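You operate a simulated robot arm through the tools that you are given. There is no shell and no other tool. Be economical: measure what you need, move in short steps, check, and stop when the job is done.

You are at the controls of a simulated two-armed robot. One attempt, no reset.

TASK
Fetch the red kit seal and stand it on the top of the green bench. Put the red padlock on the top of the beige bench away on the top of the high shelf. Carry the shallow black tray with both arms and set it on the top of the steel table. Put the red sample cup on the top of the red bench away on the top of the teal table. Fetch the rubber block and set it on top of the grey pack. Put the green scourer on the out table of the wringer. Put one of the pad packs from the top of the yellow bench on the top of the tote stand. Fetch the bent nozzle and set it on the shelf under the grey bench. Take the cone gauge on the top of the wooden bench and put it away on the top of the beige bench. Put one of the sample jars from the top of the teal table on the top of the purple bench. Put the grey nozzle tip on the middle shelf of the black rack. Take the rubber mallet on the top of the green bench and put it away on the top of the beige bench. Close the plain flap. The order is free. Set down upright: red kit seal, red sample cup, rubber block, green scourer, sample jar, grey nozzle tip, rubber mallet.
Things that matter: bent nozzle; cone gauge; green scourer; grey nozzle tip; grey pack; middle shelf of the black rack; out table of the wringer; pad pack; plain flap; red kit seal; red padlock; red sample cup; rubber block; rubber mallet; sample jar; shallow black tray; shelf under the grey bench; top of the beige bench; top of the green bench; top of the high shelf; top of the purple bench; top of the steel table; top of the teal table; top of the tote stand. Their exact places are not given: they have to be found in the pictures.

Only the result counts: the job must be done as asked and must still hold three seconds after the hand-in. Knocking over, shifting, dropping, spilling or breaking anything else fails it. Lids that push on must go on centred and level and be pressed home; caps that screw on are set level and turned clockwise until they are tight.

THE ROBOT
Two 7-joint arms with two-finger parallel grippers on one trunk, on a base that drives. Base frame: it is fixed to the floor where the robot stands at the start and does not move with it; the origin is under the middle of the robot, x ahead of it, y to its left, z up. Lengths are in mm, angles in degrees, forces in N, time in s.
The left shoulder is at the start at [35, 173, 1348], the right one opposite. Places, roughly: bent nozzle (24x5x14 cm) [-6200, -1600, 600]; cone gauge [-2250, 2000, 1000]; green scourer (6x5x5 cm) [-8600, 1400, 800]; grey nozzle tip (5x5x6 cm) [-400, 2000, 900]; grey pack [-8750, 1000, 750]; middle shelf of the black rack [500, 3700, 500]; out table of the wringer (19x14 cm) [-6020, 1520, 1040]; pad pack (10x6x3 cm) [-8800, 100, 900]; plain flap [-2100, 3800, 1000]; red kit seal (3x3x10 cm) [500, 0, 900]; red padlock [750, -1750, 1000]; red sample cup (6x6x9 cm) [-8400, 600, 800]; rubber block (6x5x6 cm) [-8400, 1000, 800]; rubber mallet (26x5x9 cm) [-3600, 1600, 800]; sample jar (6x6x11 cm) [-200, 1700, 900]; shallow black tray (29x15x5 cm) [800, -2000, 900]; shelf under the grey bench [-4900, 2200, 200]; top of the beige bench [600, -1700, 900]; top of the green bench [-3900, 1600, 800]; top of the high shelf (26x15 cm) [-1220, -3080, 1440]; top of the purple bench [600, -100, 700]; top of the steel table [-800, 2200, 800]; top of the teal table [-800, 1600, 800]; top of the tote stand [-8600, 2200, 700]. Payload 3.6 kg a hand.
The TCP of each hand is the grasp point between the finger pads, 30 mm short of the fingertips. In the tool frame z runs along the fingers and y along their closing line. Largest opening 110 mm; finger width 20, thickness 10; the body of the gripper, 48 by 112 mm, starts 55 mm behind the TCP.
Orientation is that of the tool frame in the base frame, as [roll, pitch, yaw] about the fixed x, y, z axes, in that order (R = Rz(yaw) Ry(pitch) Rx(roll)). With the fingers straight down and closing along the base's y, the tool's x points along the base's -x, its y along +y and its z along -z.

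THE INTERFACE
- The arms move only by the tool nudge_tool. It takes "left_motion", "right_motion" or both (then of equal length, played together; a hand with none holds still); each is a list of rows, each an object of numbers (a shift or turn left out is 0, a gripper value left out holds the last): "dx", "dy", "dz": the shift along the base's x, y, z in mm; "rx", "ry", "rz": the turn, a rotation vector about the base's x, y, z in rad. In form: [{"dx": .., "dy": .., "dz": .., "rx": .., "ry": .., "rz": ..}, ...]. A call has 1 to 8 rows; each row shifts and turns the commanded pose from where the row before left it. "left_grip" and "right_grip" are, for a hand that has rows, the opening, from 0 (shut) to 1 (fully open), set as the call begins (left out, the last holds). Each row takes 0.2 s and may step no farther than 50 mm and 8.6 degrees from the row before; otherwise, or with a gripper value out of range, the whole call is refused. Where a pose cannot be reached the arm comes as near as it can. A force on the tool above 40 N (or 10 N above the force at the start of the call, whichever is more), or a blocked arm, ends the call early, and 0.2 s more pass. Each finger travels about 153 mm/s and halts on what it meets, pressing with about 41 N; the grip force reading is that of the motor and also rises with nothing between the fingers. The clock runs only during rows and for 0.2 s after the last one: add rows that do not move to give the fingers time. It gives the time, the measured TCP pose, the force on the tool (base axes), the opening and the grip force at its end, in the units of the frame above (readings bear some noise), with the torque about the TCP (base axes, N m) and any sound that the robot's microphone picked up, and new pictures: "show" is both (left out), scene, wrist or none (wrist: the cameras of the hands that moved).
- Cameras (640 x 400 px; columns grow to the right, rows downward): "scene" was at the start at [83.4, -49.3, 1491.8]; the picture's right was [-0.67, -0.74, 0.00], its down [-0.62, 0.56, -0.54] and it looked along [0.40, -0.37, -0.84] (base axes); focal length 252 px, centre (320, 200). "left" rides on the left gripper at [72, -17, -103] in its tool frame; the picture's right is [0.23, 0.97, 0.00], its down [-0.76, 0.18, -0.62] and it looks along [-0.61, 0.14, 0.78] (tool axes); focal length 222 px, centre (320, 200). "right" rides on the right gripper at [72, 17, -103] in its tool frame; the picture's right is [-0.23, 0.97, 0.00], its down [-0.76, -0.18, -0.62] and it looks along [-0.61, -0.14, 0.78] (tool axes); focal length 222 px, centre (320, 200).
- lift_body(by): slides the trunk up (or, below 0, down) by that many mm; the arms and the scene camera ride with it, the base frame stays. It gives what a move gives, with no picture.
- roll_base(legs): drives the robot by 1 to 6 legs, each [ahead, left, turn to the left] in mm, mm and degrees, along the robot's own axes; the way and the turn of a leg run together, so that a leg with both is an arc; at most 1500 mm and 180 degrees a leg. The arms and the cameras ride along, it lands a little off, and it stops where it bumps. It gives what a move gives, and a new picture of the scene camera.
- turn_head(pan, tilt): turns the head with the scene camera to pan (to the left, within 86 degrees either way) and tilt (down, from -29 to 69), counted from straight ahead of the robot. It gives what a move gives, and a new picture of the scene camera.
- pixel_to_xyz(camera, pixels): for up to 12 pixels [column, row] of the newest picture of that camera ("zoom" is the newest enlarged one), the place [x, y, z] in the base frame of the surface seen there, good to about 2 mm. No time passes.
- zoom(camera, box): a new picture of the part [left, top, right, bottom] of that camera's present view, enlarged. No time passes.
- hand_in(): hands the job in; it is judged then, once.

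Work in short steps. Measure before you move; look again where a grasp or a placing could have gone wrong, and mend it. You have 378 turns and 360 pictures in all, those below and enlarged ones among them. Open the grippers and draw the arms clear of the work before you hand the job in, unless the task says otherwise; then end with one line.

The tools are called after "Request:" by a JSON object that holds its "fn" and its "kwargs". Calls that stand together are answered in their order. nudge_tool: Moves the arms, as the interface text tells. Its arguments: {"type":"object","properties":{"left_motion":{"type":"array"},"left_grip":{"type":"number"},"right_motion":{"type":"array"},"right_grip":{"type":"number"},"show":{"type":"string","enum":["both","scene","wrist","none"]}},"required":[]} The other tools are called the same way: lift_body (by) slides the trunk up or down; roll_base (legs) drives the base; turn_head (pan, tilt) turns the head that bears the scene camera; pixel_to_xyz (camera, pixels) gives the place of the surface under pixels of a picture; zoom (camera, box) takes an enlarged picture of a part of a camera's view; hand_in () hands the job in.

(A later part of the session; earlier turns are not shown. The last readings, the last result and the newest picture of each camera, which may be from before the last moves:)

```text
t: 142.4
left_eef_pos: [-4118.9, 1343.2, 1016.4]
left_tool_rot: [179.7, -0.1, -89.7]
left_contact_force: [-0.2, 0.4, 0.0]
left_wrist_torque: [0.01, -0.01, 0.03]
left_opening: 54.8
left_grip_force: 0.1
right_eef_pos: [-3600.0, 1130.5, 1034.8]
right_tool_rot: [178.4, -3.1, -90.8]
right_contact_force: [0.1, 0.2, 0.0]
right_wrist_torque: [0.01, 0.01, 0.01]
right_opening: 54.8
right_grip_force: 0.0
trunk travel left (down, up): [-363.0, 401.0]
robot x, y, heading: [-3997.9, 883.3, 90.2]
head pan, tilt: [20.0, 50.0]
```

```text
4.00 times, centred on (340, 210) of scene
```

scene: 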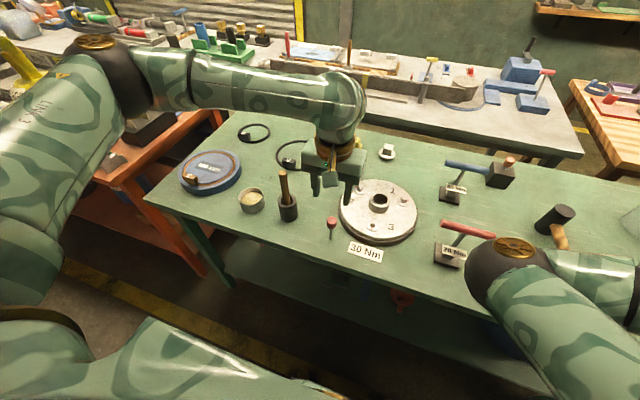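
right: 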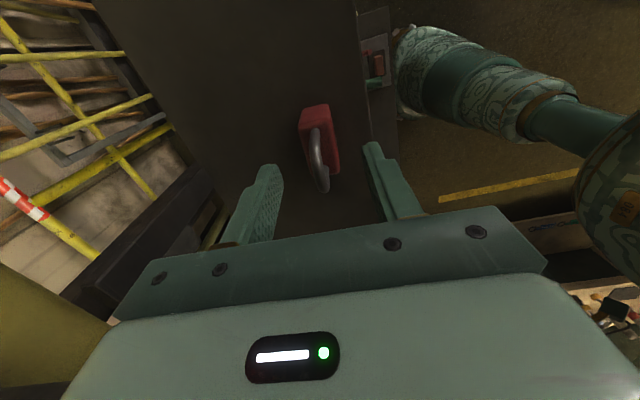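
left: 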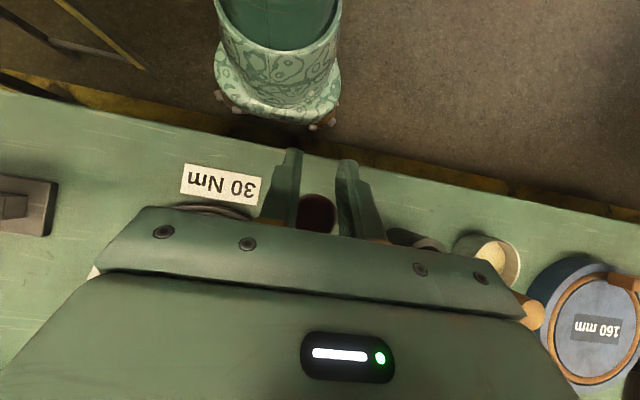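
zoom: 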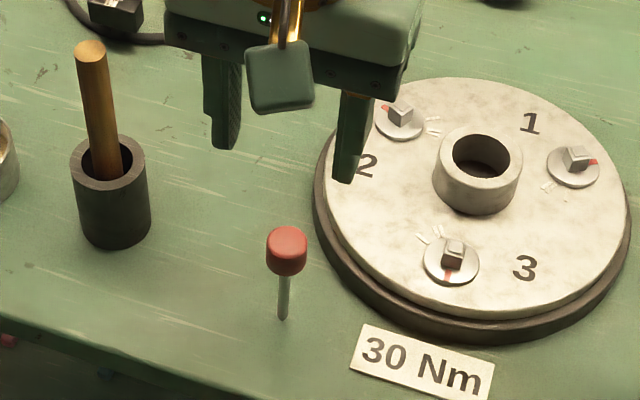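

Seal stands. Next the mallet with the right hand: retract the left hand, move the robot to about (-3800,1010).

Request:
{"fn": "nudge_tool", "kwargs": {"left_motion": [{"dy": -45}, {"dy": -45}, {"dy": -45}, {"dy": -45}], "show": "none"}}

Request:
{"fn": "roll_base", "kwargs": {"legs": [[0, -190, 0], [120, 0, 0]]}}

Request:
{"fn": "turn_head", "kwargs": {"pan": -20, "tilt": 50}}

```text
t: 143.4
left_eef_pos: [-4118.0, 1161.0, 1018.2]
left_tool_rot: [179.7, -0.1, -89.7]
left_contact_force: [0.4, 0.0, 0.3]
left_wrist_torque: [0.01, 0.04, -0.01]
left_opening: 55.0
left_grip_force: 0.1
right_eef_pos: [-3598.6, 1131.4, 1035.4]
right_tool_rot: [178.3, -3.0, -90.9]
right_contact_force: [0.8, 0.3, 0.1]
right_wrist_torque: [0.02, -0.02, 0.01]
right_opening: 55.1
right_grip_force: 0.1
trunk travel left (down, up): [-363.0, 401.0]
robot x, y, heading: [-3994.7, 882.9, 89.9]
head pan, tilt: [20.0, 50.0]
```

```text
t: 145.8
left_eef_pos: [-3926.6, 1283.8, 1016.9]
left_tool_rot: [179.6, -0.3, -89.7]
left_contact_force: [-0.3, 0.6, -0.2]
left_wrist_torque: [-0.03, 0.03, 0.02]
left_opening: 54.9
left_grip_force: 0.1
right_eef_pos: [-3408.6, 1252.4, 1034.6]
right_tool_rot: [178.4, -3.3, -90.7]
right_contact_force: [-0.3, 0.0, -0.1]
right_wrist_torque: [-0.05, 0.01, -0.03]
right_opening: 54.9
right_grip_force: 0.1
trunk travel left (down, up): [-363.0, 401.0]
robot x, y, heading: [-3805.1, 1005.1, 90.2]
head pan, tilt: [20.0, 50.0]
```

scene: 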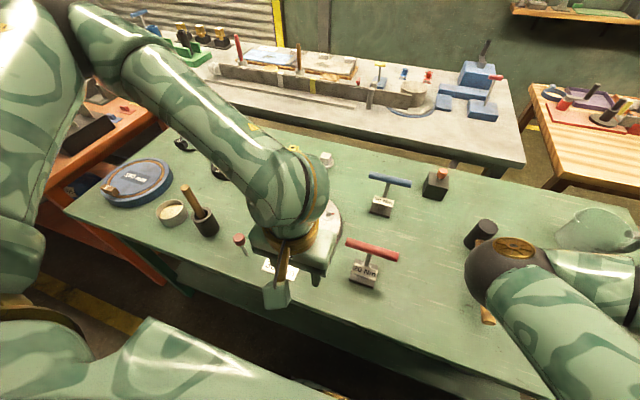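

```text
t: 146.9
left_eef_pos: [-3927.0, 1283.1, 1016.9]
left_tool_rot: [179.7, -0.2, -89.7]
left_contact_force: [0.4, 0.2, 0.0]
left_wrist_torque: [0.02, 0.03, -0.01]
left_opening: 55.0
left_grip_force: 0.0
right_eef_pos: [-3409.7, 1252.2, 1035.7]
right_tool_rot: [178.4, -3.2, -90.7]
right_contact_force: [-0.5, 1.0, -0.8]
right_wrist_torque: [0.01, 0.01, -0.02]
right_opening: 55.1
right_grip_force: 0.0
trunk travel left (down, up): [-363.0, 401.0]
robot x, y, heading: [-3806.7, 1003.7, 90.2]
head pan, tilt: [-20.0, 50.0]
```

scene: 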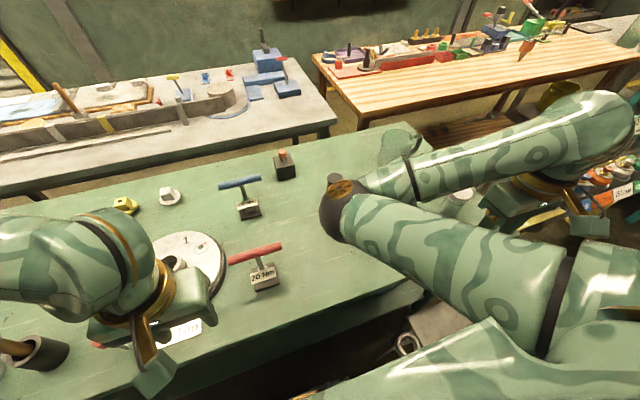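

Move the right hand over the mallet head at z≈1045, opening to ~85 mm.

Request:
{"fn": "nudge_tool", "kwargs": {"right_motion": [{"dx": -20, "dy": 40, "dz": 5}, {"dx": -20, "dy": 40}, {"dx": -20, "dy": 40}, {"dx": -20, "dy": 40}, {"dx": -20, "dy": 40}, {"dx": -20, "dy": 40}, {"dx": -20, "dy": 40}, {"dx": -19, "dy": 20}], "right_grip": 0.8, "show": "both"}}

```text
t: 148.7
left_eef_pos: [-3927.7, 1283.0, 1016.7]
left_tool_rot: [179.7, -0.2, -89.7]
left_contact_force: [-0.3, -0.3, 0.4]
left_wrist_torque: [-0.01, 0.0, 0.02]
left_opening: 55.1
left_grip_force: 0.0
right_eef_pos: [-3503.1, 1553.6, 1042.2]
right_tool_rot: [178.3, -3.1, -90.8]
right_contact_force: [0.4, 0.2, -0.4]
right_wrist_torque: [0.0, 0.0, 0.02]
right_opening: 88.0
right_grip_force: 0.0
right hand out of reach, approached as far as the arm can: row 1, 2, 3, 4, 5
trunk travel left (down, up): [-363.0, 401.0]
robot x, y, heading: [-3808.6, 1001.2, 90.0]
head pan, tilt: [-20.0, 50.0]
```

scene: 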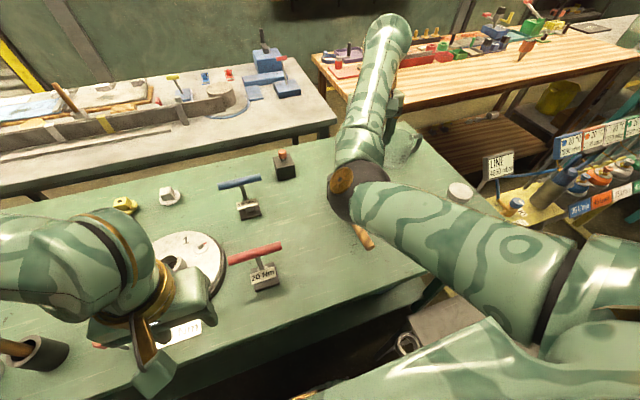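
right: 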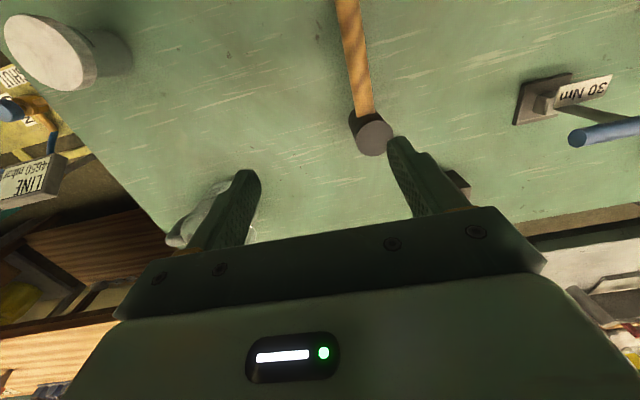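

Mallet head at (372,135) in the right view; measure.

Request:
{"fn": "pixel_to_xyz", "kwargs": {"camera": "right", "pixels": [[374, 137], [362, 133], [388, 137], [374, 150], [374, 124], [365, 105], [350, 20], [358, 60], [215, 205]]}}

```text
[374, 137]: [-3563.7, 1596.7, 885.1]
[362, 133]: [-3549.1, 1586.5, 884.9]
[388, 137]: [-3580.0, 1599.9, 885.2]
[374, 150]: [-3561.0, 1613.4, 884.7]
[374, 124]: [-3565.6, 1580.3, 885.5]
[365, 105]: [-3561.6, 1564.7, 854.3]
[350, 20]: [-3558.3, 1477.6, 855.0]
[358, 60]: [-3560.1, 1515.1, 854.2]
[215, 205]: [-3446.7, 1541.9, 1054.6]
```

Head centre ≈(-3565,1595), z 801–886, handle toward -y. Shift over it and lower the trunk by 90 for reach.

Request:
{"fn": "nudge_tool", "kwargs": {"right_motion": [{"dx": -31, "dy": 20}, {"dx": -31, "dy": 20}, {}], "show": "none"}}

Request:
{"fn": "lift_body", "kwargs": {"by": -90}}

Request:
{"fn": "nudge_tool", "kwargs": {"right_motion": [{}], "show": "both"}}

```text
t: 149.5
left_eef_pos: [-3926.8, 1283.1, 1015.2]
left_tool_rot: [179.6, -0.1, -89.7]
left_contact_force: [-0.5, -0.5, -0.4]
left_wrist_torque: [0.03, -0.03, 0.0]
left_opening: 55.0
left_grip_force: 0.1
right_eef_pos: [-3565.7, 1593.4, 1043.7]
right_tool_rot: [178.4, -3.1, -90.6]
right_contact_force: [-0.2, -0.2, 0.3]
right_wrist_torque: [0.01, 0.0, -0.02]
right_opening: 87.9
right_grip_force: 0.1
trunk travel left (down, up): [-363.0, 401.0]
robot x, y, heading: [-3804.8, 1002.5, 89.9]
head pan, tilt: [-20.0, 50.0]
```

```text
t: 150.8
left_eef_pos: [-3926.9, 1284.9, 923.7]
left_tool_rot: [179.6, -1.0, -89.7]
left_contact_force: [-0.8, -1.0, -0.3]
left_wrist_torque: [0.02, 0.0, -0.02]
left_opening: 55.1
left_grip_force: 0.1
right_eef_pos: [-3563.2, 1593.4, 953.1]
right_tool_rot: [178.3, -3.0, -90.7]
right_contact_force: [-0.2, 0.0, -0.6]
right_wrist_torque: [0.04, 0.01, 0.02]
right_opening: 88.1
right_grip_force: 0.1
trunk travel left (down, up): [-273.0, 491.0]
robot x, y, heading: [-3806.2, 1000.4, 90.2]
head pan, tilt: [-20.0, 50.0]
```

```text
t: 151.2
left_eef_pos: [-3927.0, 1285.3, 924.1]
left_tool_rot: [179.6, -1.0, -89.7]
left_contact_force: [0.0, -0.5, -0.1]
left_wrist_torque: [-0.01, -0.02, 0.0]
left_opening: 54.8
left_grip_force: 0.0
right_eef_pos: [-3562.5, 1593.3, 951.6]
right_tool_rot: [178.4, -3.0, -90.6]
right_contact_force: [-0.2, 0.4, -0.8]
right_wrist_torque: [0.03, -0.05, -0.03]
right_opening: 87.9
right_grip_force: 0.0
trunk travel left (down, up): [-273.0, 491.0]
robot x, y, heading: [-3802.5, 998.7, 90.2]
head pan, tilt: [-20.0, 50.0]
```

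scene: 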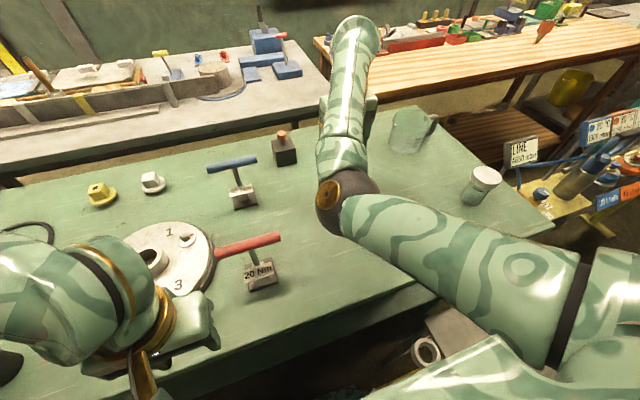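
right: 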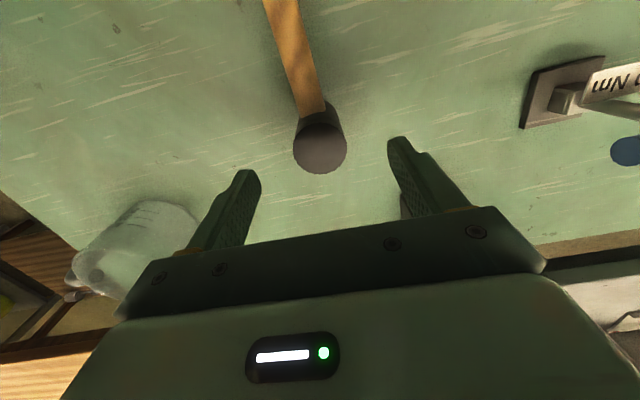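

Centred. Check elbow height, then descend to z≈858.

Request:
{"fn": "pixel_to_xyz", "kwargs": {"camera": "scene", "pixels": [[328, 200], [325, 225], [283, 140], [425, 255]]}}

Request:
{"fn": "nudge_tool", "kwargs": {"right_motion": [{"dz": -31}, {"dz": -31}, {"dz": -30}, {}], "show": "wrist"}}

```text
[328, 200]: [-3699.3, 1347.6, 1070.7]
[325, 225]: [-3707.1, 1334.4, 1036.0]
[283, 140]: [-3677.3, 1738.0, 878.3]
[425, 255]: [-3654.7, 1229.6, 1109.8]
```

```text
t: 152.2
left_eef_pos: [-3928.1, 1285.4, 924.5]
left_tool_rot: [179.6, -1.1, -89.7]
left_contact_force: [-0.8, -0.3, -0.5]
left_wrist_torque: [0.01, -0.02, 0.0]
left_opening: 55.0
left_grip_force: 0.1
right_eef_pos: [-3562.4, 1593.3, 862.9]
right_tool_rot: [178.4, -3.1, -90.7]
right_contact_force: [-0.6, 0.0, -0.7]
right_wrist_torque: [0.02, -0.02, -0.02]
right_opening: 87.9
right_grip_force: 0.1
trunk travel left (down, up): [-273.0, 491.0]
robot x, y, heading: [-3802.1, 999.9, 90.3]
head pan, tilt: [-20.0, 50.0]
```

right: 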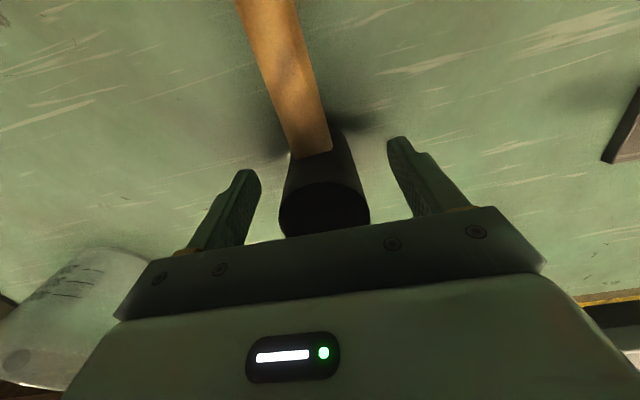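

Close on the head and lift with the trunk.

Request:
{"fn": "nudge_tool", "kwargs": {"right_motion": [{"dz": -4}, {}, {}, {}], "right_grip": 0, "show": "none"}}

Request:
{"fn": "lift_body", "kwargs": {"by": 200}}

Request:
{"fn": "nudge_tool", "kwargs": {"right_motion": [{}], "show": "wrist"}}

```text
t: 153.2
left_eef_pos: [-3926.0, 1285.6, 924.4]
left_tool_rot: [179.5, -1.1, -89.6]
left_contact_force: [-0.6, 0.2, -0.3]
left_wrist_torque: [-0.02, 0.01, -0.03]
left_opening: 55.0
left_grip_force: 0.1
right_eef_pos: [-3563.2, 1593.0, 859.7]
right_tool_rot: [178.3, -2.9, -90.7]
right_contact_force: [0.4, 4.9, 17.6]
right_wrist_torque: [0.28, -0.51, 0.04]
right_opening: 45.5
right_grip_force: 40.9
trunk travel left (down, up): [-273.0, 491.0]
robot x, y, heading: [-3802.0, 1002.3, 90.2]
head pan, tilt: [-20.0, 50.0]
```

```text
t: 155.3
left_eef_pos: [-3925.3, 1286.8, 1124.3]
left_tool_rot: [179.6, -1.1, -89.7]
left_contact_force: [-0.3, -0.6, 0.1]
left_wrist_torque: [-0.03, 0.02, 0.0]
left_opening: 55.0
left_grip_force: 0.0
right_eef_pos: [-3563.0, 1594.2, 1055.3]
right_tool_rot: [178.3, -3.0, -90.8]
right_contact_force: [-0.4, 0.2, -4.2]
right_wrist_torque: [0.02, 0.0, 0.02]
right_opening: 45.9
right_grip_force: 41.0
trunk travel left (down, up): [-473.0, 291.0]
robot x, y, heading: [-3806.0, 1001.3, 89.9]
head pan, tilt: [-20.0, 50.0]
```

```text
t: 155.7
left_eef_pos: [-3925.9, 1286.9, 1123.8]
left_tool_rot: [179.6, -1.1, -89.7]
left_contact_force: [-0.3, 0.4, 0.3]
left_wrist_torque: [0.0, 0.02, 0.0]
left_opening: 55.0
left_grip_force: 0.0
right_eef_pos: [-3564.0, 1593.5, 1056.7]
right_tool_rot: [178.4, -3.1, -90.7]
right_contact_force: [0.3, 0.2, -3.5]
right_wrist_torque: [0.06, 0.02, 0.0]
right_opening: 45.7
right_grip_force: 40.8
trunk travel left (down, up): [-473.0, 291.0]
robot x, y, heading: [-3805.4, 1002.6, 90.3]
head pan, tilt: [-20.0, 50.0]
```

right: 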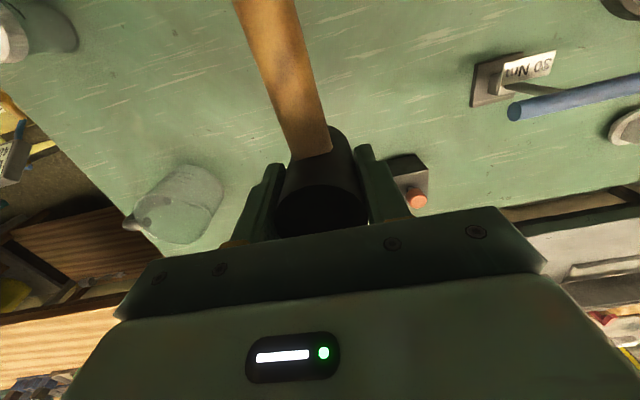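

Mallet held. Retract it partly, back into the aisle and go east to look at the wooden bench.

Request:
{"fn": "nudge_tool", "kwargs": {"right_motion": [{"dy": -40}, {"dy": -40}, {"dy": -40}], "show": "none"}}

Request:
{"fn": "roll_base", "kwargs": {"legs": [[-650, 0, 0], [0, -1400, 0]]}}

Request:
{"fn": "turn_head", "kwargs": {"pan": 0, "tilt": 30}}

```text
t: 156.5
left_eef_pos: [-3925.3, 1285.0, 1124.2]
left_tool_rot: [179.6, -1.0, -89.7]
left_contact_force: [0.5, 0.0, 0.2]
left_wrist_torque: [-0.01, -0.01, 0.0]
left_opening: 55.2
left_grip_force: 0.0
right_eef_pos: [-3556.5, 1478.5, 1065.6]
right_tool_rot: [178.8, -1.9, -91.4]
right_contact_force: [-0.4, 0.0, -3.7]
right_wrist_torque: [0.07, 0.0, 0.01]
right_opening: 45.7
right_grip_force: 41.1
trunk travel left (down, up): [-473.0, 291.0]
robot x, y, heading: [-3804.3, 1000.1, 90.3]
head pan, tilt: [-20.0, 50.0]
```

```text
t: 166.7
left_eef_pos: [-2525.2, 648.3, 1123.4]
left_tool_rot: [179.6, -1.1, -90.0]
left_contact_force: [0.2, -0.4, -0.7]
left_wrist_torque: [0.01, 0.0, -0.04]
left_opening: 55.0
left_grip_force: 0.1
right_eef_pos: [-2151.2, 836.3, 1058.9]
right_tool_rot: [179.3, -2.7, -91.9]
right_contact_force: [0.1, -0.3, -3.7]
right_wrist_torque: [0.04, 0.02, -0.04]
right_opening: 45.5
right_grip_force: 40.8
trunk travel left (down, up): [-473.0, 291.0]
robot x, y, heading: [-2403.1, 364.6, 89.7]
head pan, tilt: [-20.0, 50.0]
```

scene: 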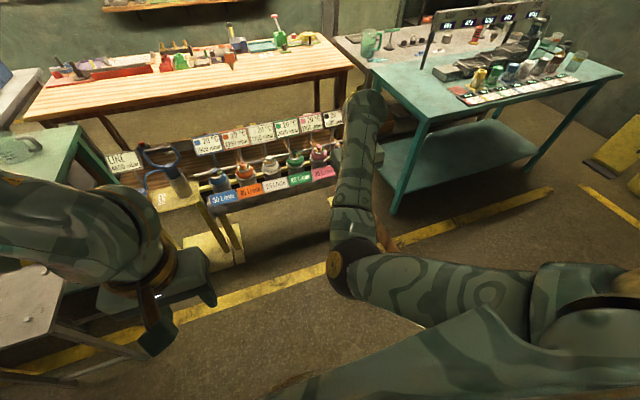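

```text
t: 167.5
left_eef_pos: [-2525.1, 648.1, 1123.2]
left_tool_rot: [179.6, -1.2, -90.0]
left_contact_force: [0.1, -0.3, -0.1]
left_wrist_torque: [0.0, -0.02, -0.01]
left_opening: 54.7
left_grip_force: 0.1
right_eef_pos: [-2148.5, 835.5, 1059.8]
right_tool_rot: [179.4, -2.6, -92.0]
right_contact_force: [-0.1, 0.4, -4.1]
right_wrist_torque: [0.05, 0.0, 0.02]
right_opening: 45.8
right_grip_force: 41.3
trunk travel left (down, up): [-473.0, 291.0]
robot x, y, heading: [-2402.9, 360.0, 89.8]
head pan, tilt: [0.0, 30.0]
```

scene: 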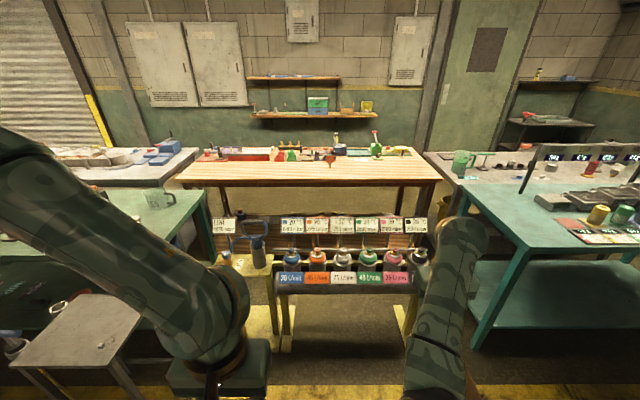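

Zoom on the wooden bench to find the cone gauge.

Request:
{"fn": "zoom", "kwargs": {"camera": "scene", "box": [180, 120, 440, 190]}}

Request:
{"fn": "zoom", "kwargs": {"camera": "scene", "box": [190, 200, 460, 370]}}

Request:
{"fn": "pixel_to_xyz", "kwargs": {"camera": "scene", "pixels": [[300, 180], [180, 178], [435, 178], [330, 165], [340, 150], [345, 215], [345, 255], [245, 250], [285, 345], [410, 340]]}}

```text
2.46 times, centred on (310, 155) of scene
```

zoom: 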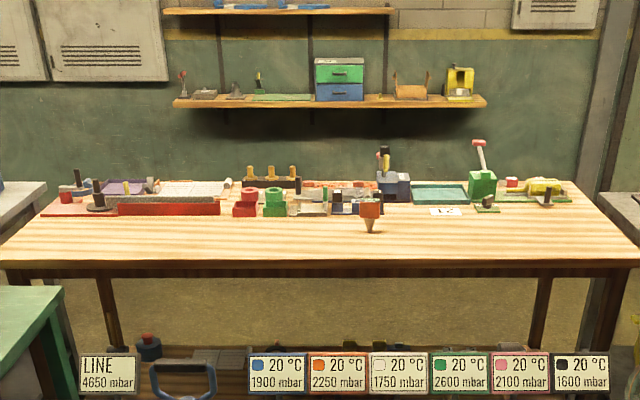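

```text
2.35 times, centred on (325, 285) of scene
```

zoom: 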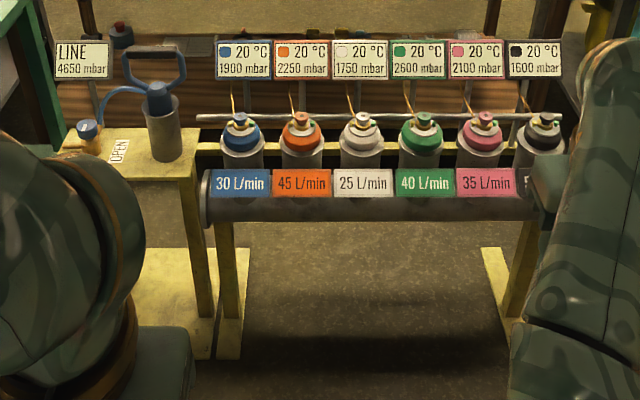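

```text
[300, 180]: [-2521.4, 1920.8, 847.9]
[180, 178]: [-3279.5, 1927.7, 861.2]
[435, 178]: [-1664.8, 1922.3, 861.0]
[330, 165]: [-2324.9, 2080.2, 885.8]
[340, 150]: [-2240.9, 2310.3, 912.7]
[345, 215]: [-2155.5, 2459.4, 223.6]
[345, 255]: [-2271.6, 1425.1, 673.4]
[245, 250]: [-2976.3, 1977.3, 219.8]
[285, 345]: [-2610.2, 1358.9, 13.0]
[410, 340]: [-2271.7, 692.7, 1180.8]
```

The cone gauge is at (334,163), about (-2325,2080), behind the bottle rack. Measure the rack's extents for a reach-over.

Request:
{"fn": "pixel_to_xyz", "kwargs": {"camera": "scene", "pixels": [[318, 222], [318, 236], [343, 262], [343, 281], [343, 290], [290, 300], [275, 345], [235, 262], [400, 320], [334, 158], [334, 166], [462, 195]]}}

Request:
{"fn": "zoom", "kwargs": {"camera": "scene", "box": [310, 140, 360, 180]}}

```text
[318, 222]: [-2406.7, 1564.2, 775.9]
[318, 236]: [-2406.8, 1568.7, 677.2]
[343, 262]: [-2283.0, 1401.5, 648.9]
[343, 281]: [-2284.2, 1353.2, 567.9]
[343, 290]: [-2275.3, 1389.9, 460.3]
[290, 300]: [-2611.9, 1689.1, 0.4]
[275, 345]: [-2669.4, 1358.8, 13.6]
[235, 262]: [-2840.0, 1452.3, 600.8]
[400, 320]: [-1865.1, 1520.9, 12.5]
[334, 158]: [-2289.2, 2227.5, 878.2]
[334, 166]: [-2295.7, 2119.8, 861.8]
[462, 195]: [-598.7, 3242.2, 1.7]
```

```text
10.00 times, centred on (335, 160) of scene
```

zoom: 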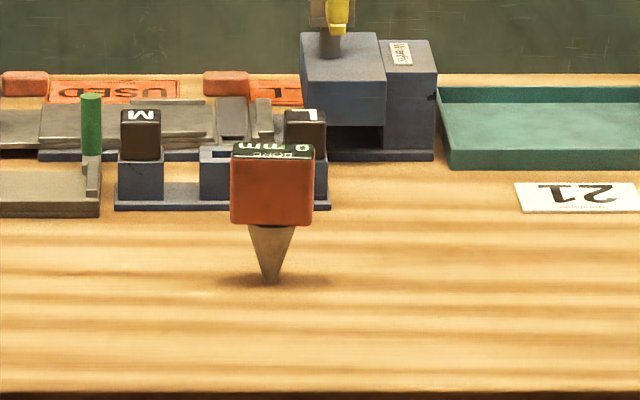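

Measure the teal table's left side, to see whether I can stand in the gap between it and the rack.

Request:
{"fn": "pixel_to_xyz", "kwargs": {"camera": "scene", "pixels": [[475, 345], [477, 320], [500, 225], [540, 250], [475, 195], [525, 245], [430, 165], [470, 160]]}}

Request:
{"fn": "turn_head", "kwargs": {"pan": -30, "tilt": 30}}

```text
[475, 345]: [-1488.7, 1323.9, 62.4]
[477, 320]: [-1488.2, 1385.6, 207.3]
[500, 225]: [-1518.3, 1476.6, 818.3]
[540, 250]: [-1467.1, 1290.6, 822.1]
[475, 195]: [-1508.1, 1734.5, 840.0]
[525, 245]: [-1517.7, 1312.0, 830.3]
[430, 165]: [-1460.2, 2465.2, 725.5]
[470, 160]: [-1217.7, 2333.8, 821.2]
```

```text
t: 168.5
left_eef_pos: [-2525.5, 648.7, 1122.8]
left_tool_rot: [179.6, -1.1, -90.1]
left_contact_force: [0.3, -0.5, 0.2]
left_wrist_torque: [0.02, 0.0, 0.02]
left_opening: 54.8
left_grip_force: 0.1
right_eef_pos: [-2149.8, 836.4, 1059.6]
right_tool_rot: [179.5, -2.7, -92.0]
right_contact_force: [0.7, -0.9, -4.5]
right_wrist_torque: [0.06, 0.0, -0.01]
right_opening: 45.5
right_grip_force: 41.1
trunk travel left (down, up): [-473.0, 291.0]
robot x, y, heading: [-2405.2, 361.9, 89.9]
head pan, tilt: [-30.0, 30.0]
```

scene: 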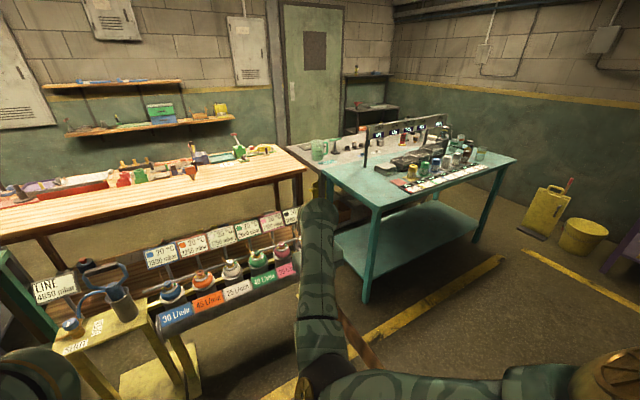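

I'll consider approaching from the lane behind the benches. Measure passage on the east side.

Request:
{"fn": "pixel_to_xyz", "kwargs": {"camera": "scene", "pixels": [[514, 158], [480, 238], [583, 250], [528, 228], [440, 118], [355, 135], [313, 150], [280, 155], [305, 172], [630, 255], [560, 210], [200, 170]]}}

Request:
{"fn": "zoom", "kwargs": {"camera": "scene", "box": [260, 60, 540, 235]}}

```text
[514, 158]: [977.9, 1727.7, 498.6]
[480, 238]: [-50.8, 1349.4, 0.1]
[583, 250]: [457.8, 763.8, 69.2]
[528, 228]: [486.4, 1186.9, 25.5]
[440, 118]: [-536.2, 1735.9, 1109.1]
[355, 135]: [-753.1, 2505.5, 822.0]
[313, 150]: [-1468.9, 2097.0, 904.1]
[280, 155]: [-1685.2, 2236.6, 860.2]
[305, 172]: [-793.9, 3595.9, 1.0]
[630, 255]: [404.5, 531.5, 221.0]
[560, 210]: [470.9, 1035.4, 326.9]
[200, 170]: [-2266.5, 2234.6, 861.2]
```

```text
2.29 times, centred on (400, 148) of scene
```

zoom: 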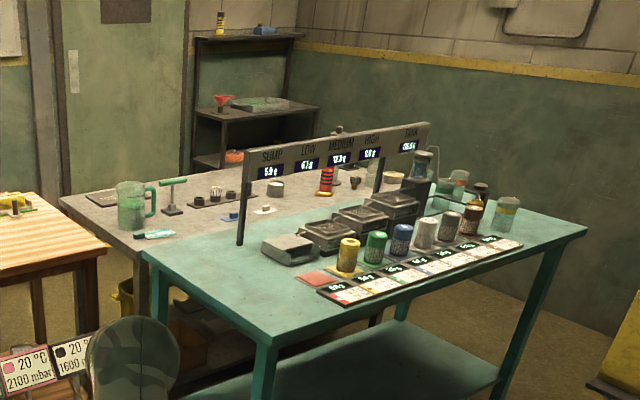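

I drive east toward the passage between the teal table and the yellow sign to inspect it.

Request:
{"fn": "roll_base", "kwargs": {"legs": [[0, -1400, 0], [0, -1000, 0]]}}

Request:
{"fn": "turn_head", "kwargs": {"pan": -15, "tilt": 40}}

```text
t: 180.2
left_eef_pos: [-120.2, 623.0, 1124.5]
left_tool_rot: [179.7, -1.1, -90.3]
left_contact_force: [0.8, 0.5, 0.7]
left_wrist_torque: [-0.01, -0.01, 0.0]
left_opening: 55.0
left_grip_force: 0.1
right_eef_pos: [255.9, 808.9, 1060.0]
right_tool_rot: [179.5, -2.5, -92.4]
right_contact_force: [0.8, 0.0, -3.7]
right_wrist_torque: [0.06, 0.0, 0.01]
right_opening: 45.5
right_grip_force: 41.2
trunk travel left (down, up): [-473.0, 291.0]
robot x, y, heading: [-0.9, 333.0, 89.2]
head pan, tilt: [-30.0, 30.0]
```

scene: 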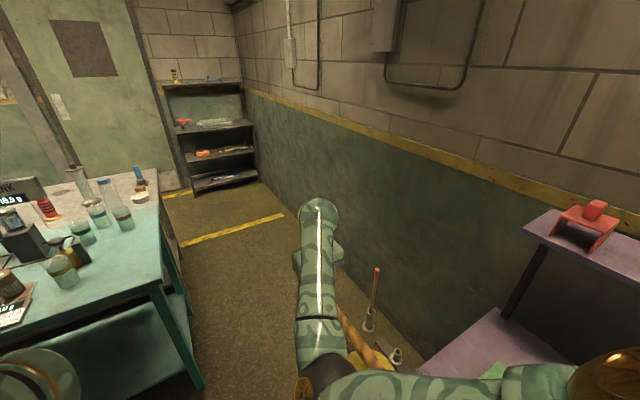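

```text
t: 181.0
left_eef_pos: [-120.8, 622.4, 1123.5]
left_tool_rot: [179.6, -1.1, -90.3]
left_contact_force: [0.7, 0.1, 0.1]
left_wrist_torque: [0.01, -0.02, -0.01]
left_opening: 55.1
left_grip_force: 0.0
right_eef_pos: [257.1, 809.6, 1060.1]
right_tool_rot: [179.5, -2.6, -92.5]
right_contact_force: [-0.2, 0.2, -3.4]
right_wrist_torque: [0.07, -0.01, -0.01]
right_opening: 45.8
right_grip_force: 41.0
trunk travel left (down, up): [-473.0, 291.0]
robot x, y, heading: [-4.9, 332.4, 89.5]
head pan, tilt: [-15.0, 40.0]
```

scene: 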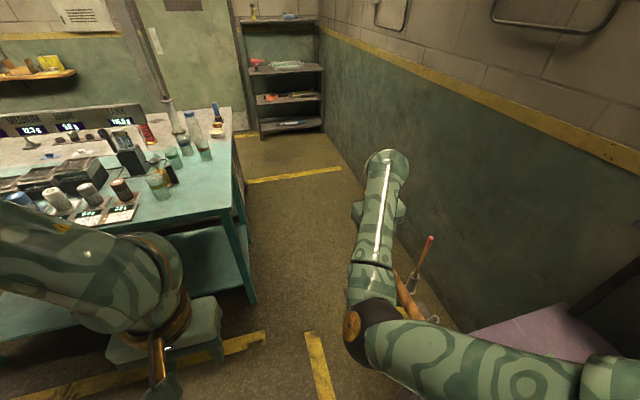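

Measure table edge, leg, floor and wall here.

Request:
{"fn": "pixel_to_xyz", "kwargs": {"camera": "scene", "pixels": [[230, 208], [251, 300], [222, 110], [246, 210], [340, 170], [320, 130], [260, 137], [418, 285], [430, 318], [405, 305], [400, 235], [300, 105]]}}

Request:
{"fn": "zoom", "kwargs": {"camera": "right", "box": [0, 0, 640, 400]}}

```text
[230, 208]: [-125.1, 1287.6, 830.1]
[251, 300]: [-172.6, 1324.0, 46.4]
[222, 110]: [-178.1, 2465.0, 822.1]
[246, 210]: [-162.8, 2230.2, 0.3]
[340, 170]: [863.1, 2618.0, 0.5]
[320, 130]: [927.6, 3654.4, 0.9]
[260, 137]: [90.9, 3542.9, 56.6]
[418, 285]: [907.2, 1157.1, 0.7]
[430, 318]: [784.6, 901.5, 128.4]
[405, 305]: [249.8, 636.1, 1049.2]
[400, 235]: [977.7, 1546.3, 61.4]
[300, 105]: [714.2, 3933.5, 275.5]
```

```text
1.00 times, centred on (320, 200) of right (not enlarged: the box is as wide or as high as the picture)
```

zoom: 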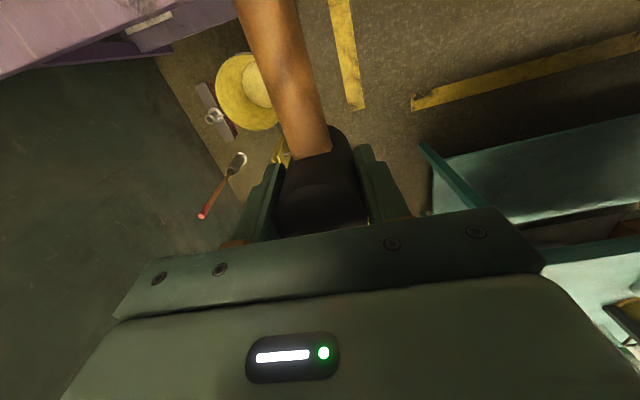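

Check the sign's and bucket's near edges in the right camera.

Request:
{"fn": "pixel_to_xyz", "kwargs": {"camera": "right", "pixels": [[277, 150], [283, 140], [272, 120], [250, 128], [262, 95], [350, 105], [425, 150], [205, 90]]}}

```text
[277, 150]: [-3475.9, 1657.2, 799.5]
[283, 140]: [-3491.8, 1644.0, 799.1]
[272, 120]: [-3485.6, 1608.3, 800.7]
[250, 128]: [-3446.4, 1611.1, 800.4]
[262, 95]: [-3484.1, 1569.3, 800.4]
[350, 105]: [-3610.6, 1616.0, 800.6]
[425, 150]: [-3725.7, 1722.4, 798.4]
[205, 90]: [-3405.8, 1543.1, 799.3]
```

Gap between the teal table (x≈-125) and sign (x≈450) is about 575 mm; I steer through along x≈155.

Request:
{"fn": "roll_base", "kwargs": {"legs": [[370, -60, 0.5], [300, -95, 0], [350, -15, 0]]}}

```text
t: 187.0
left_eef_pos: [55.8, 1640.2, 1124.1]
left_tool_rot: [179.6, -1.1, -90.1]
left_contact_force: [0.0, -0.2, 0.2]
left_wrist_torque: [-0.03, 0.0, 0.03]
left_opening: 55.1
left_grip_force: 0.1
right_eef_pos: [432.9, 1828.6, 1059.2]
right_tool_rot: [179.6, -2.6, -92.2]
right_contact_force: [-0.1, 0.5, -3.9]
right_wrist_torque: [0.03, -0.01, 0.0]
right_opening: 45.7
right_grip_force: 41.5
trunk travel left (down, up): [-473.0, 291.0]
robot x, y, heading: [171.0, 1355.3, 89.6]
head pan, tilt: [-15.0, 40.0]
```

scene: 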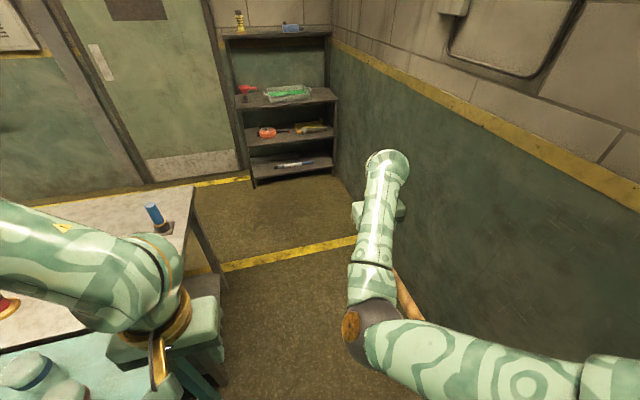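

Through. Continue north, turn west in the back lane and look along it.

Request:
{"fn": "roll_base", "kwargs": {"legs": [[1480, -130, 0.4], [0, 0, 90]]}}

Request:
{"fn": "turn_head", "kwargs": {"pan": 0, "tilt": 25}}

```text
t: 198.1
left_eef_pos: [2.7, 2713.5, 1123.1]
left_tool_rot: [179.6, -1.1, -0.3]
left_contact_force: [-0.2, 0.5, -0.8]
left_wrist_torque: [0.01, 0.02, 0.0]
left_opening: 54.9
left_grip_force: 0.0
right_eef_pos: [-182.6, 3091.3, 1059.8]
right_tool_rot: [179.7, -2.6, -2.4]
right_contact_force: [0.1, -0.6, -3.5]
right_wrist_torque: [-0.01, 0.04, 0.02]
right_opening: 45.8
right_grip_force: 41.2
trunk travel left (down, up): [-473.0, 291.0]
robot x, y, heading: [293.0, 2832.3, 179.7]
head pan, tilt: [-15.0, 40.0]
```

scene: 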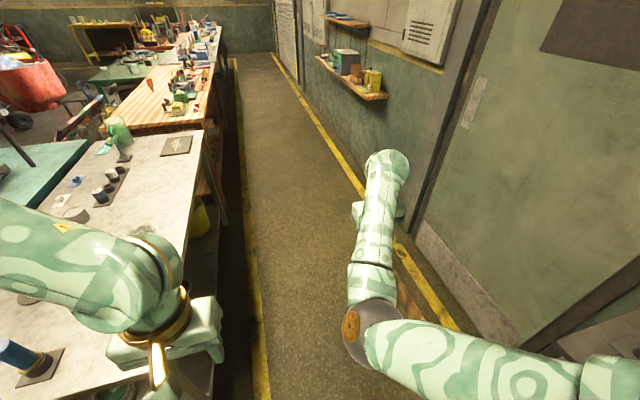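

```text
t: 198.8
left_eef_pos: [4.5, 2714.6, 1123.7]
left_tool_rot: [179.6, -1.1, -0.3]
left_contact_force: [0.1, 0.2, -0.3]
left_wrist_torque: [-0.02, 0.01, 0.0]
left_opening: 54.9
left_grip_force: 0.0
right_eef_pos: [-183.2, 3091.7, 1059.5]
right_tool_rot: [179.6, -2.6, -2.6]
right_contact_force: [-0.9, 0.2, -4.0]
right_wrist_torque: [0.0, 0.04, 0.01]
right_opening: 45.9
right_grip_force: 41.3
trunk travel left (down, up): [-473.0, 291.0]
robot x, y, heading: [290.1, 2835.0, 179.4]
head pan, tilt: [0.0, 25.0]
```

scene: 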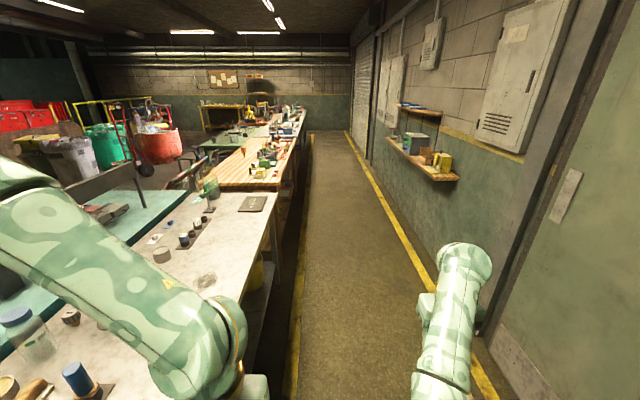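

Measure the lane boundaries.

Request:
{"fn": "pixel_to_xyz", "kwargs": {"camera": "scene", "pixels": [[277, 200], [282, 185], [296, 140], [310, 133], [300, 300], [370, 180], [455, 180], [405, 105], [500, 120], [420, 165], [265, 175], [240, 150]]}}

Request:
{"fn": "zoom", "kwargs": {"camera": "scene", "box": [190, 60, 470, 235]}}

```text
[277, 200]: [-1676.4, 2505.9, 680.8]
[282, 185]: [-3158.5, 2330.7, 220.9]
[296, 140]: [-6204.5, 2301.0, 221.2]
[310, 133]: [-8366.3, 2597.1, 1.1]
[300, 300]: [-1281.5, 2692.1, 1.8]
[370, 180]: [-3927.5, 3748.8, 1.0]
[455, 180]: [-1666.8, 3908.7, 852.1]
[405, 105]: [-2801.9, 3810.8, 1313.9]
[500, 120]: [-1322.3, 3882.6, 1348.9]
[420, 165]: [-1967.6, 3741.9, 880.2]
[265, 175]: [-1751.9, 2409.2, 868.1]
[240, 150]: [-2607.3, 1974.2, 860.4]
```

```text
2.29 times, centred on (330, 148) of scene
```

zoom: 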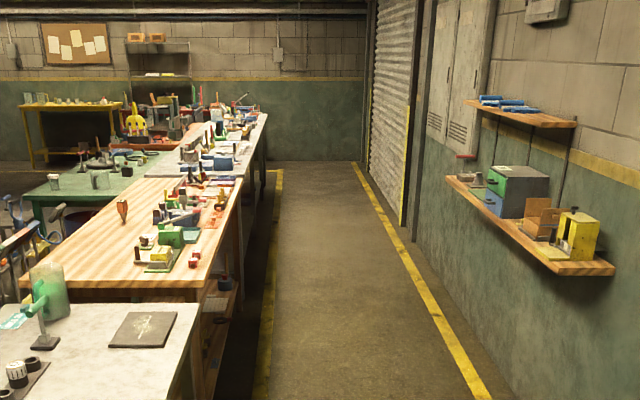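

Lane is clear (y≈2520–3740). Raise the trunk and drive to about (-2150,3050), then turn south to face the cone.

Request:
{"fn": "lift_body", "kwargs": {"by": 120}}

Request:
{"fn": "roll_base", "kwargs": {"legs": [[1220, -110, 0.3], [1220, -110, 0], [0, 0, 90]]}}

Request:
{"fn": "turn_head", "kwargs": {"pan": 5, "tilt": 40}}

```text
t: 200.3
left_eef_pos: [3.3, 2713.3, 1243.1]
left_tool_rot: [179.6, -1.1, -0.4]
left_contact_force: [-0.4, 0.2, 0.3]
left_wrist_torque: [0.02, -0.01, 0.02]
left_opening: 55.0
left_grip_force: 0.0
right_eef_pos: [-182.1, 3091.1, 1179.2]
right_tool_rot: [179.6, -2.7, -2.4]
right_contact_force: [-0.7, 0.4, -4.8]
right_wrist_torque: [-0.02, 0.02, 0.01]
right_opening: 45.6
right_grip_force: 41.1
trunk travel left (down, up): [-593.0, 171.0]
robot x, y, heading: [286.6, 2833.9, 179.8]
head pan, tilt: [0.0, 25.0]
```

```text
t: 216.0
left_eef_pos: [-2004.8, 2769.7, 1243.0]
left_tool_rot: [179.6, -1.1, 90.4]
left_contact_force: [0.9, -0.4, 0.6]
left_wrist_torque: [-0.03, 0.03, 0.02]
left_opening: 55.2
left_grip_force: 0.0
right_eef_pos: [-2380.2, 2579.9, 1179.6]
right_tool_rot: [179.6, -2.6, 88.2]
right_contact_force: [-0.3, 0.3, -4.4]
right_wrist_torque: [-0.06, -0.01, -0.06]
right_opening: 45.8
right_grip_force: 41.3
trunk travel left (down, up): [-593.0, 171.0]
robot x, y, heading: [-2127.0, 3055.6, -90.2]
head pan, tilt: [0.0, 25.0]
```

scene: 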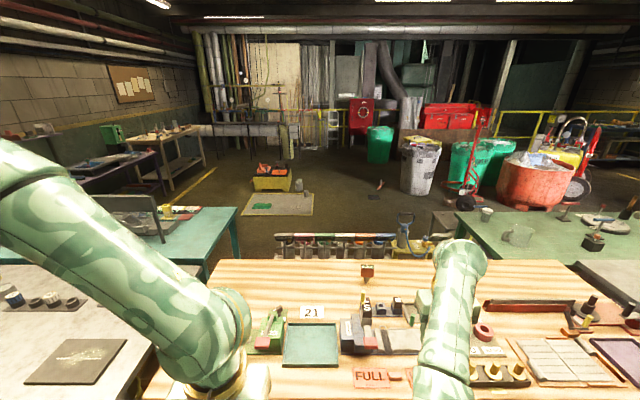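

```text
t: 216.8
left_eef_pos: [-2006.4, 2771.2, 1243.8]
left_tool_rot: [179.7, -1.2, 90.4]
left_contact_force: [-0.3, 0.5, -0.8]
left_wrist_torque: [0.04, -0.01, 0.01]
left_opening: 54.8
left_grip_force: 0.0
right_eef_pos: [-2381.4, 2580.3, 1179.1]
right_tool_rot: [179.7, -2.6, 88.2]
right_contact_force: [-0.4, 0.0, -3.8]
right_wrist_torque: [-0.02, 0.01, 0.0]
right_opening: 45.6
right_grip_force: 41.0
trunk travel left (down, up): [-593.0, 171.0]
robot x, y, heading: [-2130.8, 3060.0, -90.0]
head pan, tilt: [5.0, 40.0]
```

scene: 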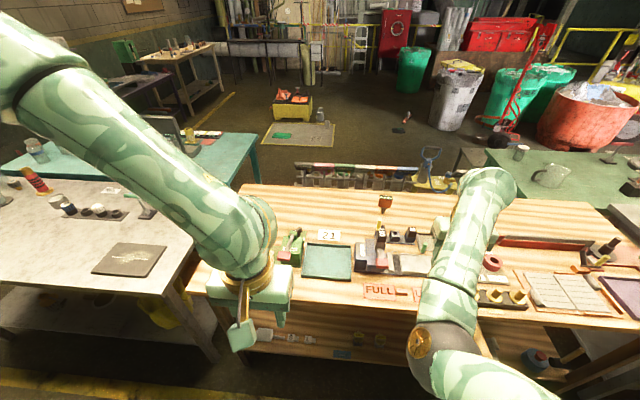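

Measure the cone gauge from here and the bench back edge and nearby item heights.

Request:
{"fn": "pixel_to_xyz", "kwargs": {"camera": "scene", "pixels": [[385, 198], [385, 205], [384, 212], [381, 230], [395, 235], [410, 230], [362, 250], [327, 258], [300, 230], [390, 310], [380, 185], [430, 245]]}}

Request:
{"fn": "zoom", "kwargs": {"camera": "scene", "box": [280, 170, 470, 310]}}

```text
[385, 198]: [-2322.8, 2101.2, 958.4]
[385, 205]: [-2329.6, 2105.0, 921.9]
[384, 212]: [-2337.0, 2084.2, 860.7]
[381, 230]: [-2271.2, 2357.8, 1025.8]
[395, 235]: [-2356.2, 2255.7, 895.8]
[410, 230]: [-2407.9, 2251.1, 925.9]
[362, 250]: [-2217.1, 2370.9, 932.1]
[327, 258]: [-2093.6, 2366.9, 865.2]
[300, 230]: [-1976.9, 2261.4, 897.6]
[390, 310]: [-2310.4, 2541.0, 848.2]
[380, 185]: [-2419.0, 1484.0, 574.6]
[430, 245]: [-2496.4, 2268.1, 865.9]
```

```text
2.86 times, centred on (375, 240) of scene
```

zoom: 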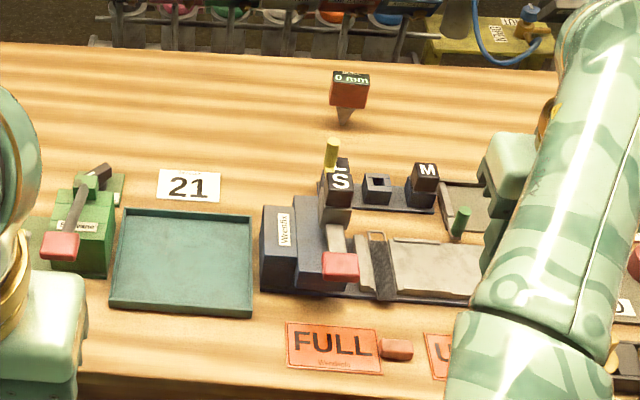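

Plan: lower the trunk to mid height while lifting the right (mallet) hand, drive closer, then extend the left hand tilted forward ~37° to the cone gauge.

Request:
{"fn": "nudge_tool", "kwargs": {"right_motion": [{"dz": 40}, {"dz": 40}, {"dz": 40}, {"dz": 20}], "show": "none"}}

Request:
{"fn": "lift_body", "kwargs": {"by": -130}}

Request:
{"fn": "roll_base", "kwargs": {"legs": [[0, -300, 0], [240, 0, 0]]}}

```text
t: 217.8
left_eef_pos: [-2005.0, 2770.3, 1242.9]
left_tool_rot: [179.6, -1.1, 90.3]
left_contact_force: [0.6, 0.5, -0.2]
left_wrist_torque: [0.03, -0.01, -0.04]
left_opening: 55.2
left_grip_force: 0.0
right_eef_pos: [-2409.6, 2540.0, 1298.2]
right_tool_rot: [179.6, -2.6, 88.2]
right_contact_force: [-0.1, -0.5, -3.6]
right_wrist_torque: [-0.01, -0.01, -0.01]
right_opening: 45.6
right_grip_force: 40.6
right hand out of reach, approached as far as the arm can: row 1, 2, 3, 4
trunk travel left (down, up): [-593.0, 171.0]
robot x, y, heading: [-2125.1, 3057.8, -89.9]
head pan, tilt: [5.0, 40.0]
```

```text
t: 219.4
left_eef_pos: [-2006.1, 2771.1, 1113.5]
left_tool_rot: [179.6, -1.0, 90.2]
left_contact_force: [0.4, 0.1, -0.5]
left_wrist_torque: [-0.01, -0.03, 0.0]
left_opening: 54.9
left_grip_force: 0.1
right_eef_pos: [-2410.9, 2533.6, 1154.3]
right_tool_rot: [179.5, -4.2, 88.2]
right_contact_force: [-0.6, -0.2, -2.7]
right_wrist_torque: [-0.06, 0.01, -0.01]
right_opening: 45.6
right_grip_force: 40.6
trunk travel left (down, up): [-463.0, 301.0]
robot x, y, heading: [-2128.6, 3054.5, -89.8]
head pan, tilt: [5.0, 40.0]
```

```text
t: 222.8
left_eef_pos: [-2308.6, 2532.2, 1114.2]
left_tool_rot: [179.6, -1.2, 90.0]
left_contact_force: [0.4, 0.2, 0.4]
left_wrist_torque: [0.01, 0.0, 0.03]
left_opening: 55.0
left_grip_force: 0.0
right_eef_pos: [-2713.9, 2297.2, 1154.5]
right_tool_rot: [179.4, -4.2, 87.9]
right_contact_force: [0.2, 0.7, -4.1]
right_wrist_torque: [-0.04, 0.02, -0.01]
right_opening: 45.8
right_grip_force: 40.3
trunk travel left (down, up): [-463.0, 301.0]
robot x, y, heading: [-2428.4, 2818.7, -90.6]
head pan, tilt: [5.0, 40.0]
```

scene: 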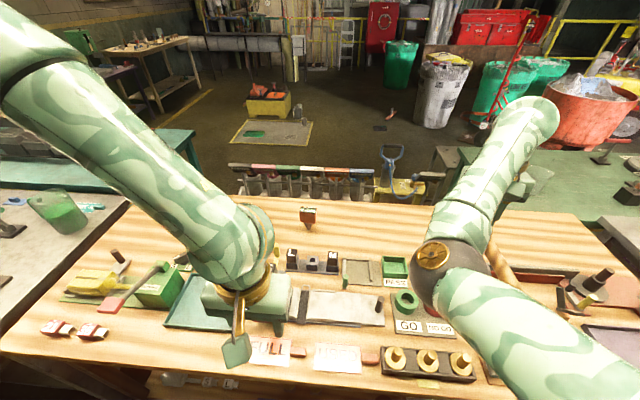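

Extend the left hand over the bench at z≈1114 with tilt, opening the gripper.

Request:
{"fn": "nudge_tool", "kwargs": {"left_motion": [{"dy": -46, "dx": -2, "rx": -0.13}, {"dy": -46, "dx": -2, "rx": -0.13}, {"dy": -46, "dx": -2, "rx": -0.13}, {"dy": -46, "dx": -2, "rx": -0.13}, {"dy": -46, "dx": -2, "rx": -0.13}, {"dy": -46, "dx": -2}, {"dy": -46, "dx": -2}, {"dy": -40}], "left_grip": 0.9, "show": "both"}}

```text
t: 224.6
left_eef_pos: [-2321.2, 2167.5, 1112.8]
left_tool_rot: [179.5, 36.0, 90.1]
left_contact_force: [0.5, -0.3, -0.2]
left_wrist_torque: [0.02, -0.01, -0.02]
left_opening: 99.1
left_grip_force: 0.1
right_eef_pos: [-2714.6, 2296.4, 1153.6]
right_tool_rot: [179.6, -4.3, 87.9]
right_contact_force: [0.5, 0.3, -4.1]
right_wrist_torque: [-0.06, 0.0, 0.01]
right_opening: 46.0
right_grip_force: 41.0
trunk travel left (down, up): [-463.0, 301.0]
robot x, y, heading: [-2427.7, 2816.1, -90.0]
head pan, tilt: [5.0, 40.0]
```

scene: 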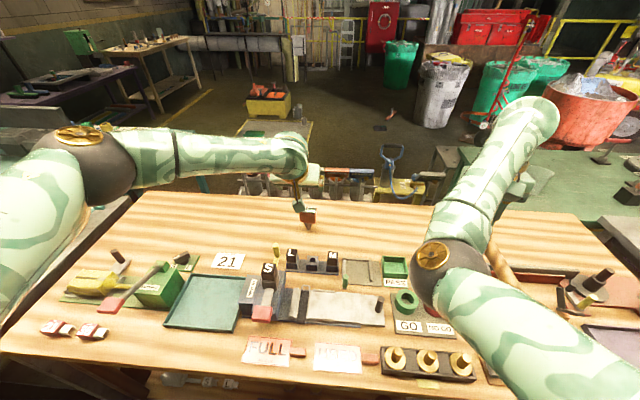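
left: 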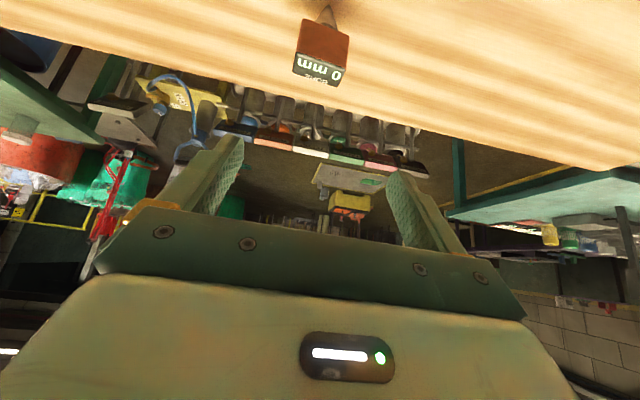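

Cone in view at (321,55). Measure.

Request:
{"fn": "pixel_to_xyz", "kwargs": {"camera": "left", "pixels": [[321, 40], [300, 35], [345, 45], [321, 72], [300, 68], [338, 82], [325, 12], [322, 60]]}}

Request:
{"fn": "zoom", "kwargs": {"camera": "left", "box": [270, 0, 380, 100]}}

```text
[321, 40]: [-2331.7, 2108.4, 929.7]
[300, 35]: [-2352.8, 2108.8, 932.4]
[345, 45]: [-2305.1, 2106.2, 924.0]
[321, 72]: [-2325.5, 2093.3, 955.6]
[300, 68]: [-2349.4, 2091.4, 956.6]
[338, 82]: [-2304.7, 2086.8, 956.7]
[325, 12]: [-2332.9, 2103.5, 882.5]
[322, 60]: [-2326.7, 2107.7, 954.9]
```

```text
4.00 times, centred on (325, 50) of left
```

zoom: 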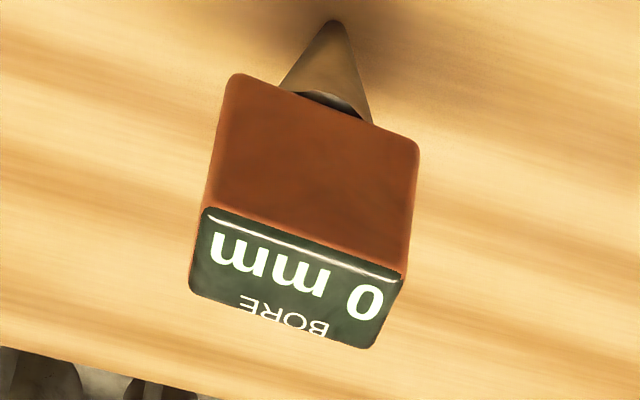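

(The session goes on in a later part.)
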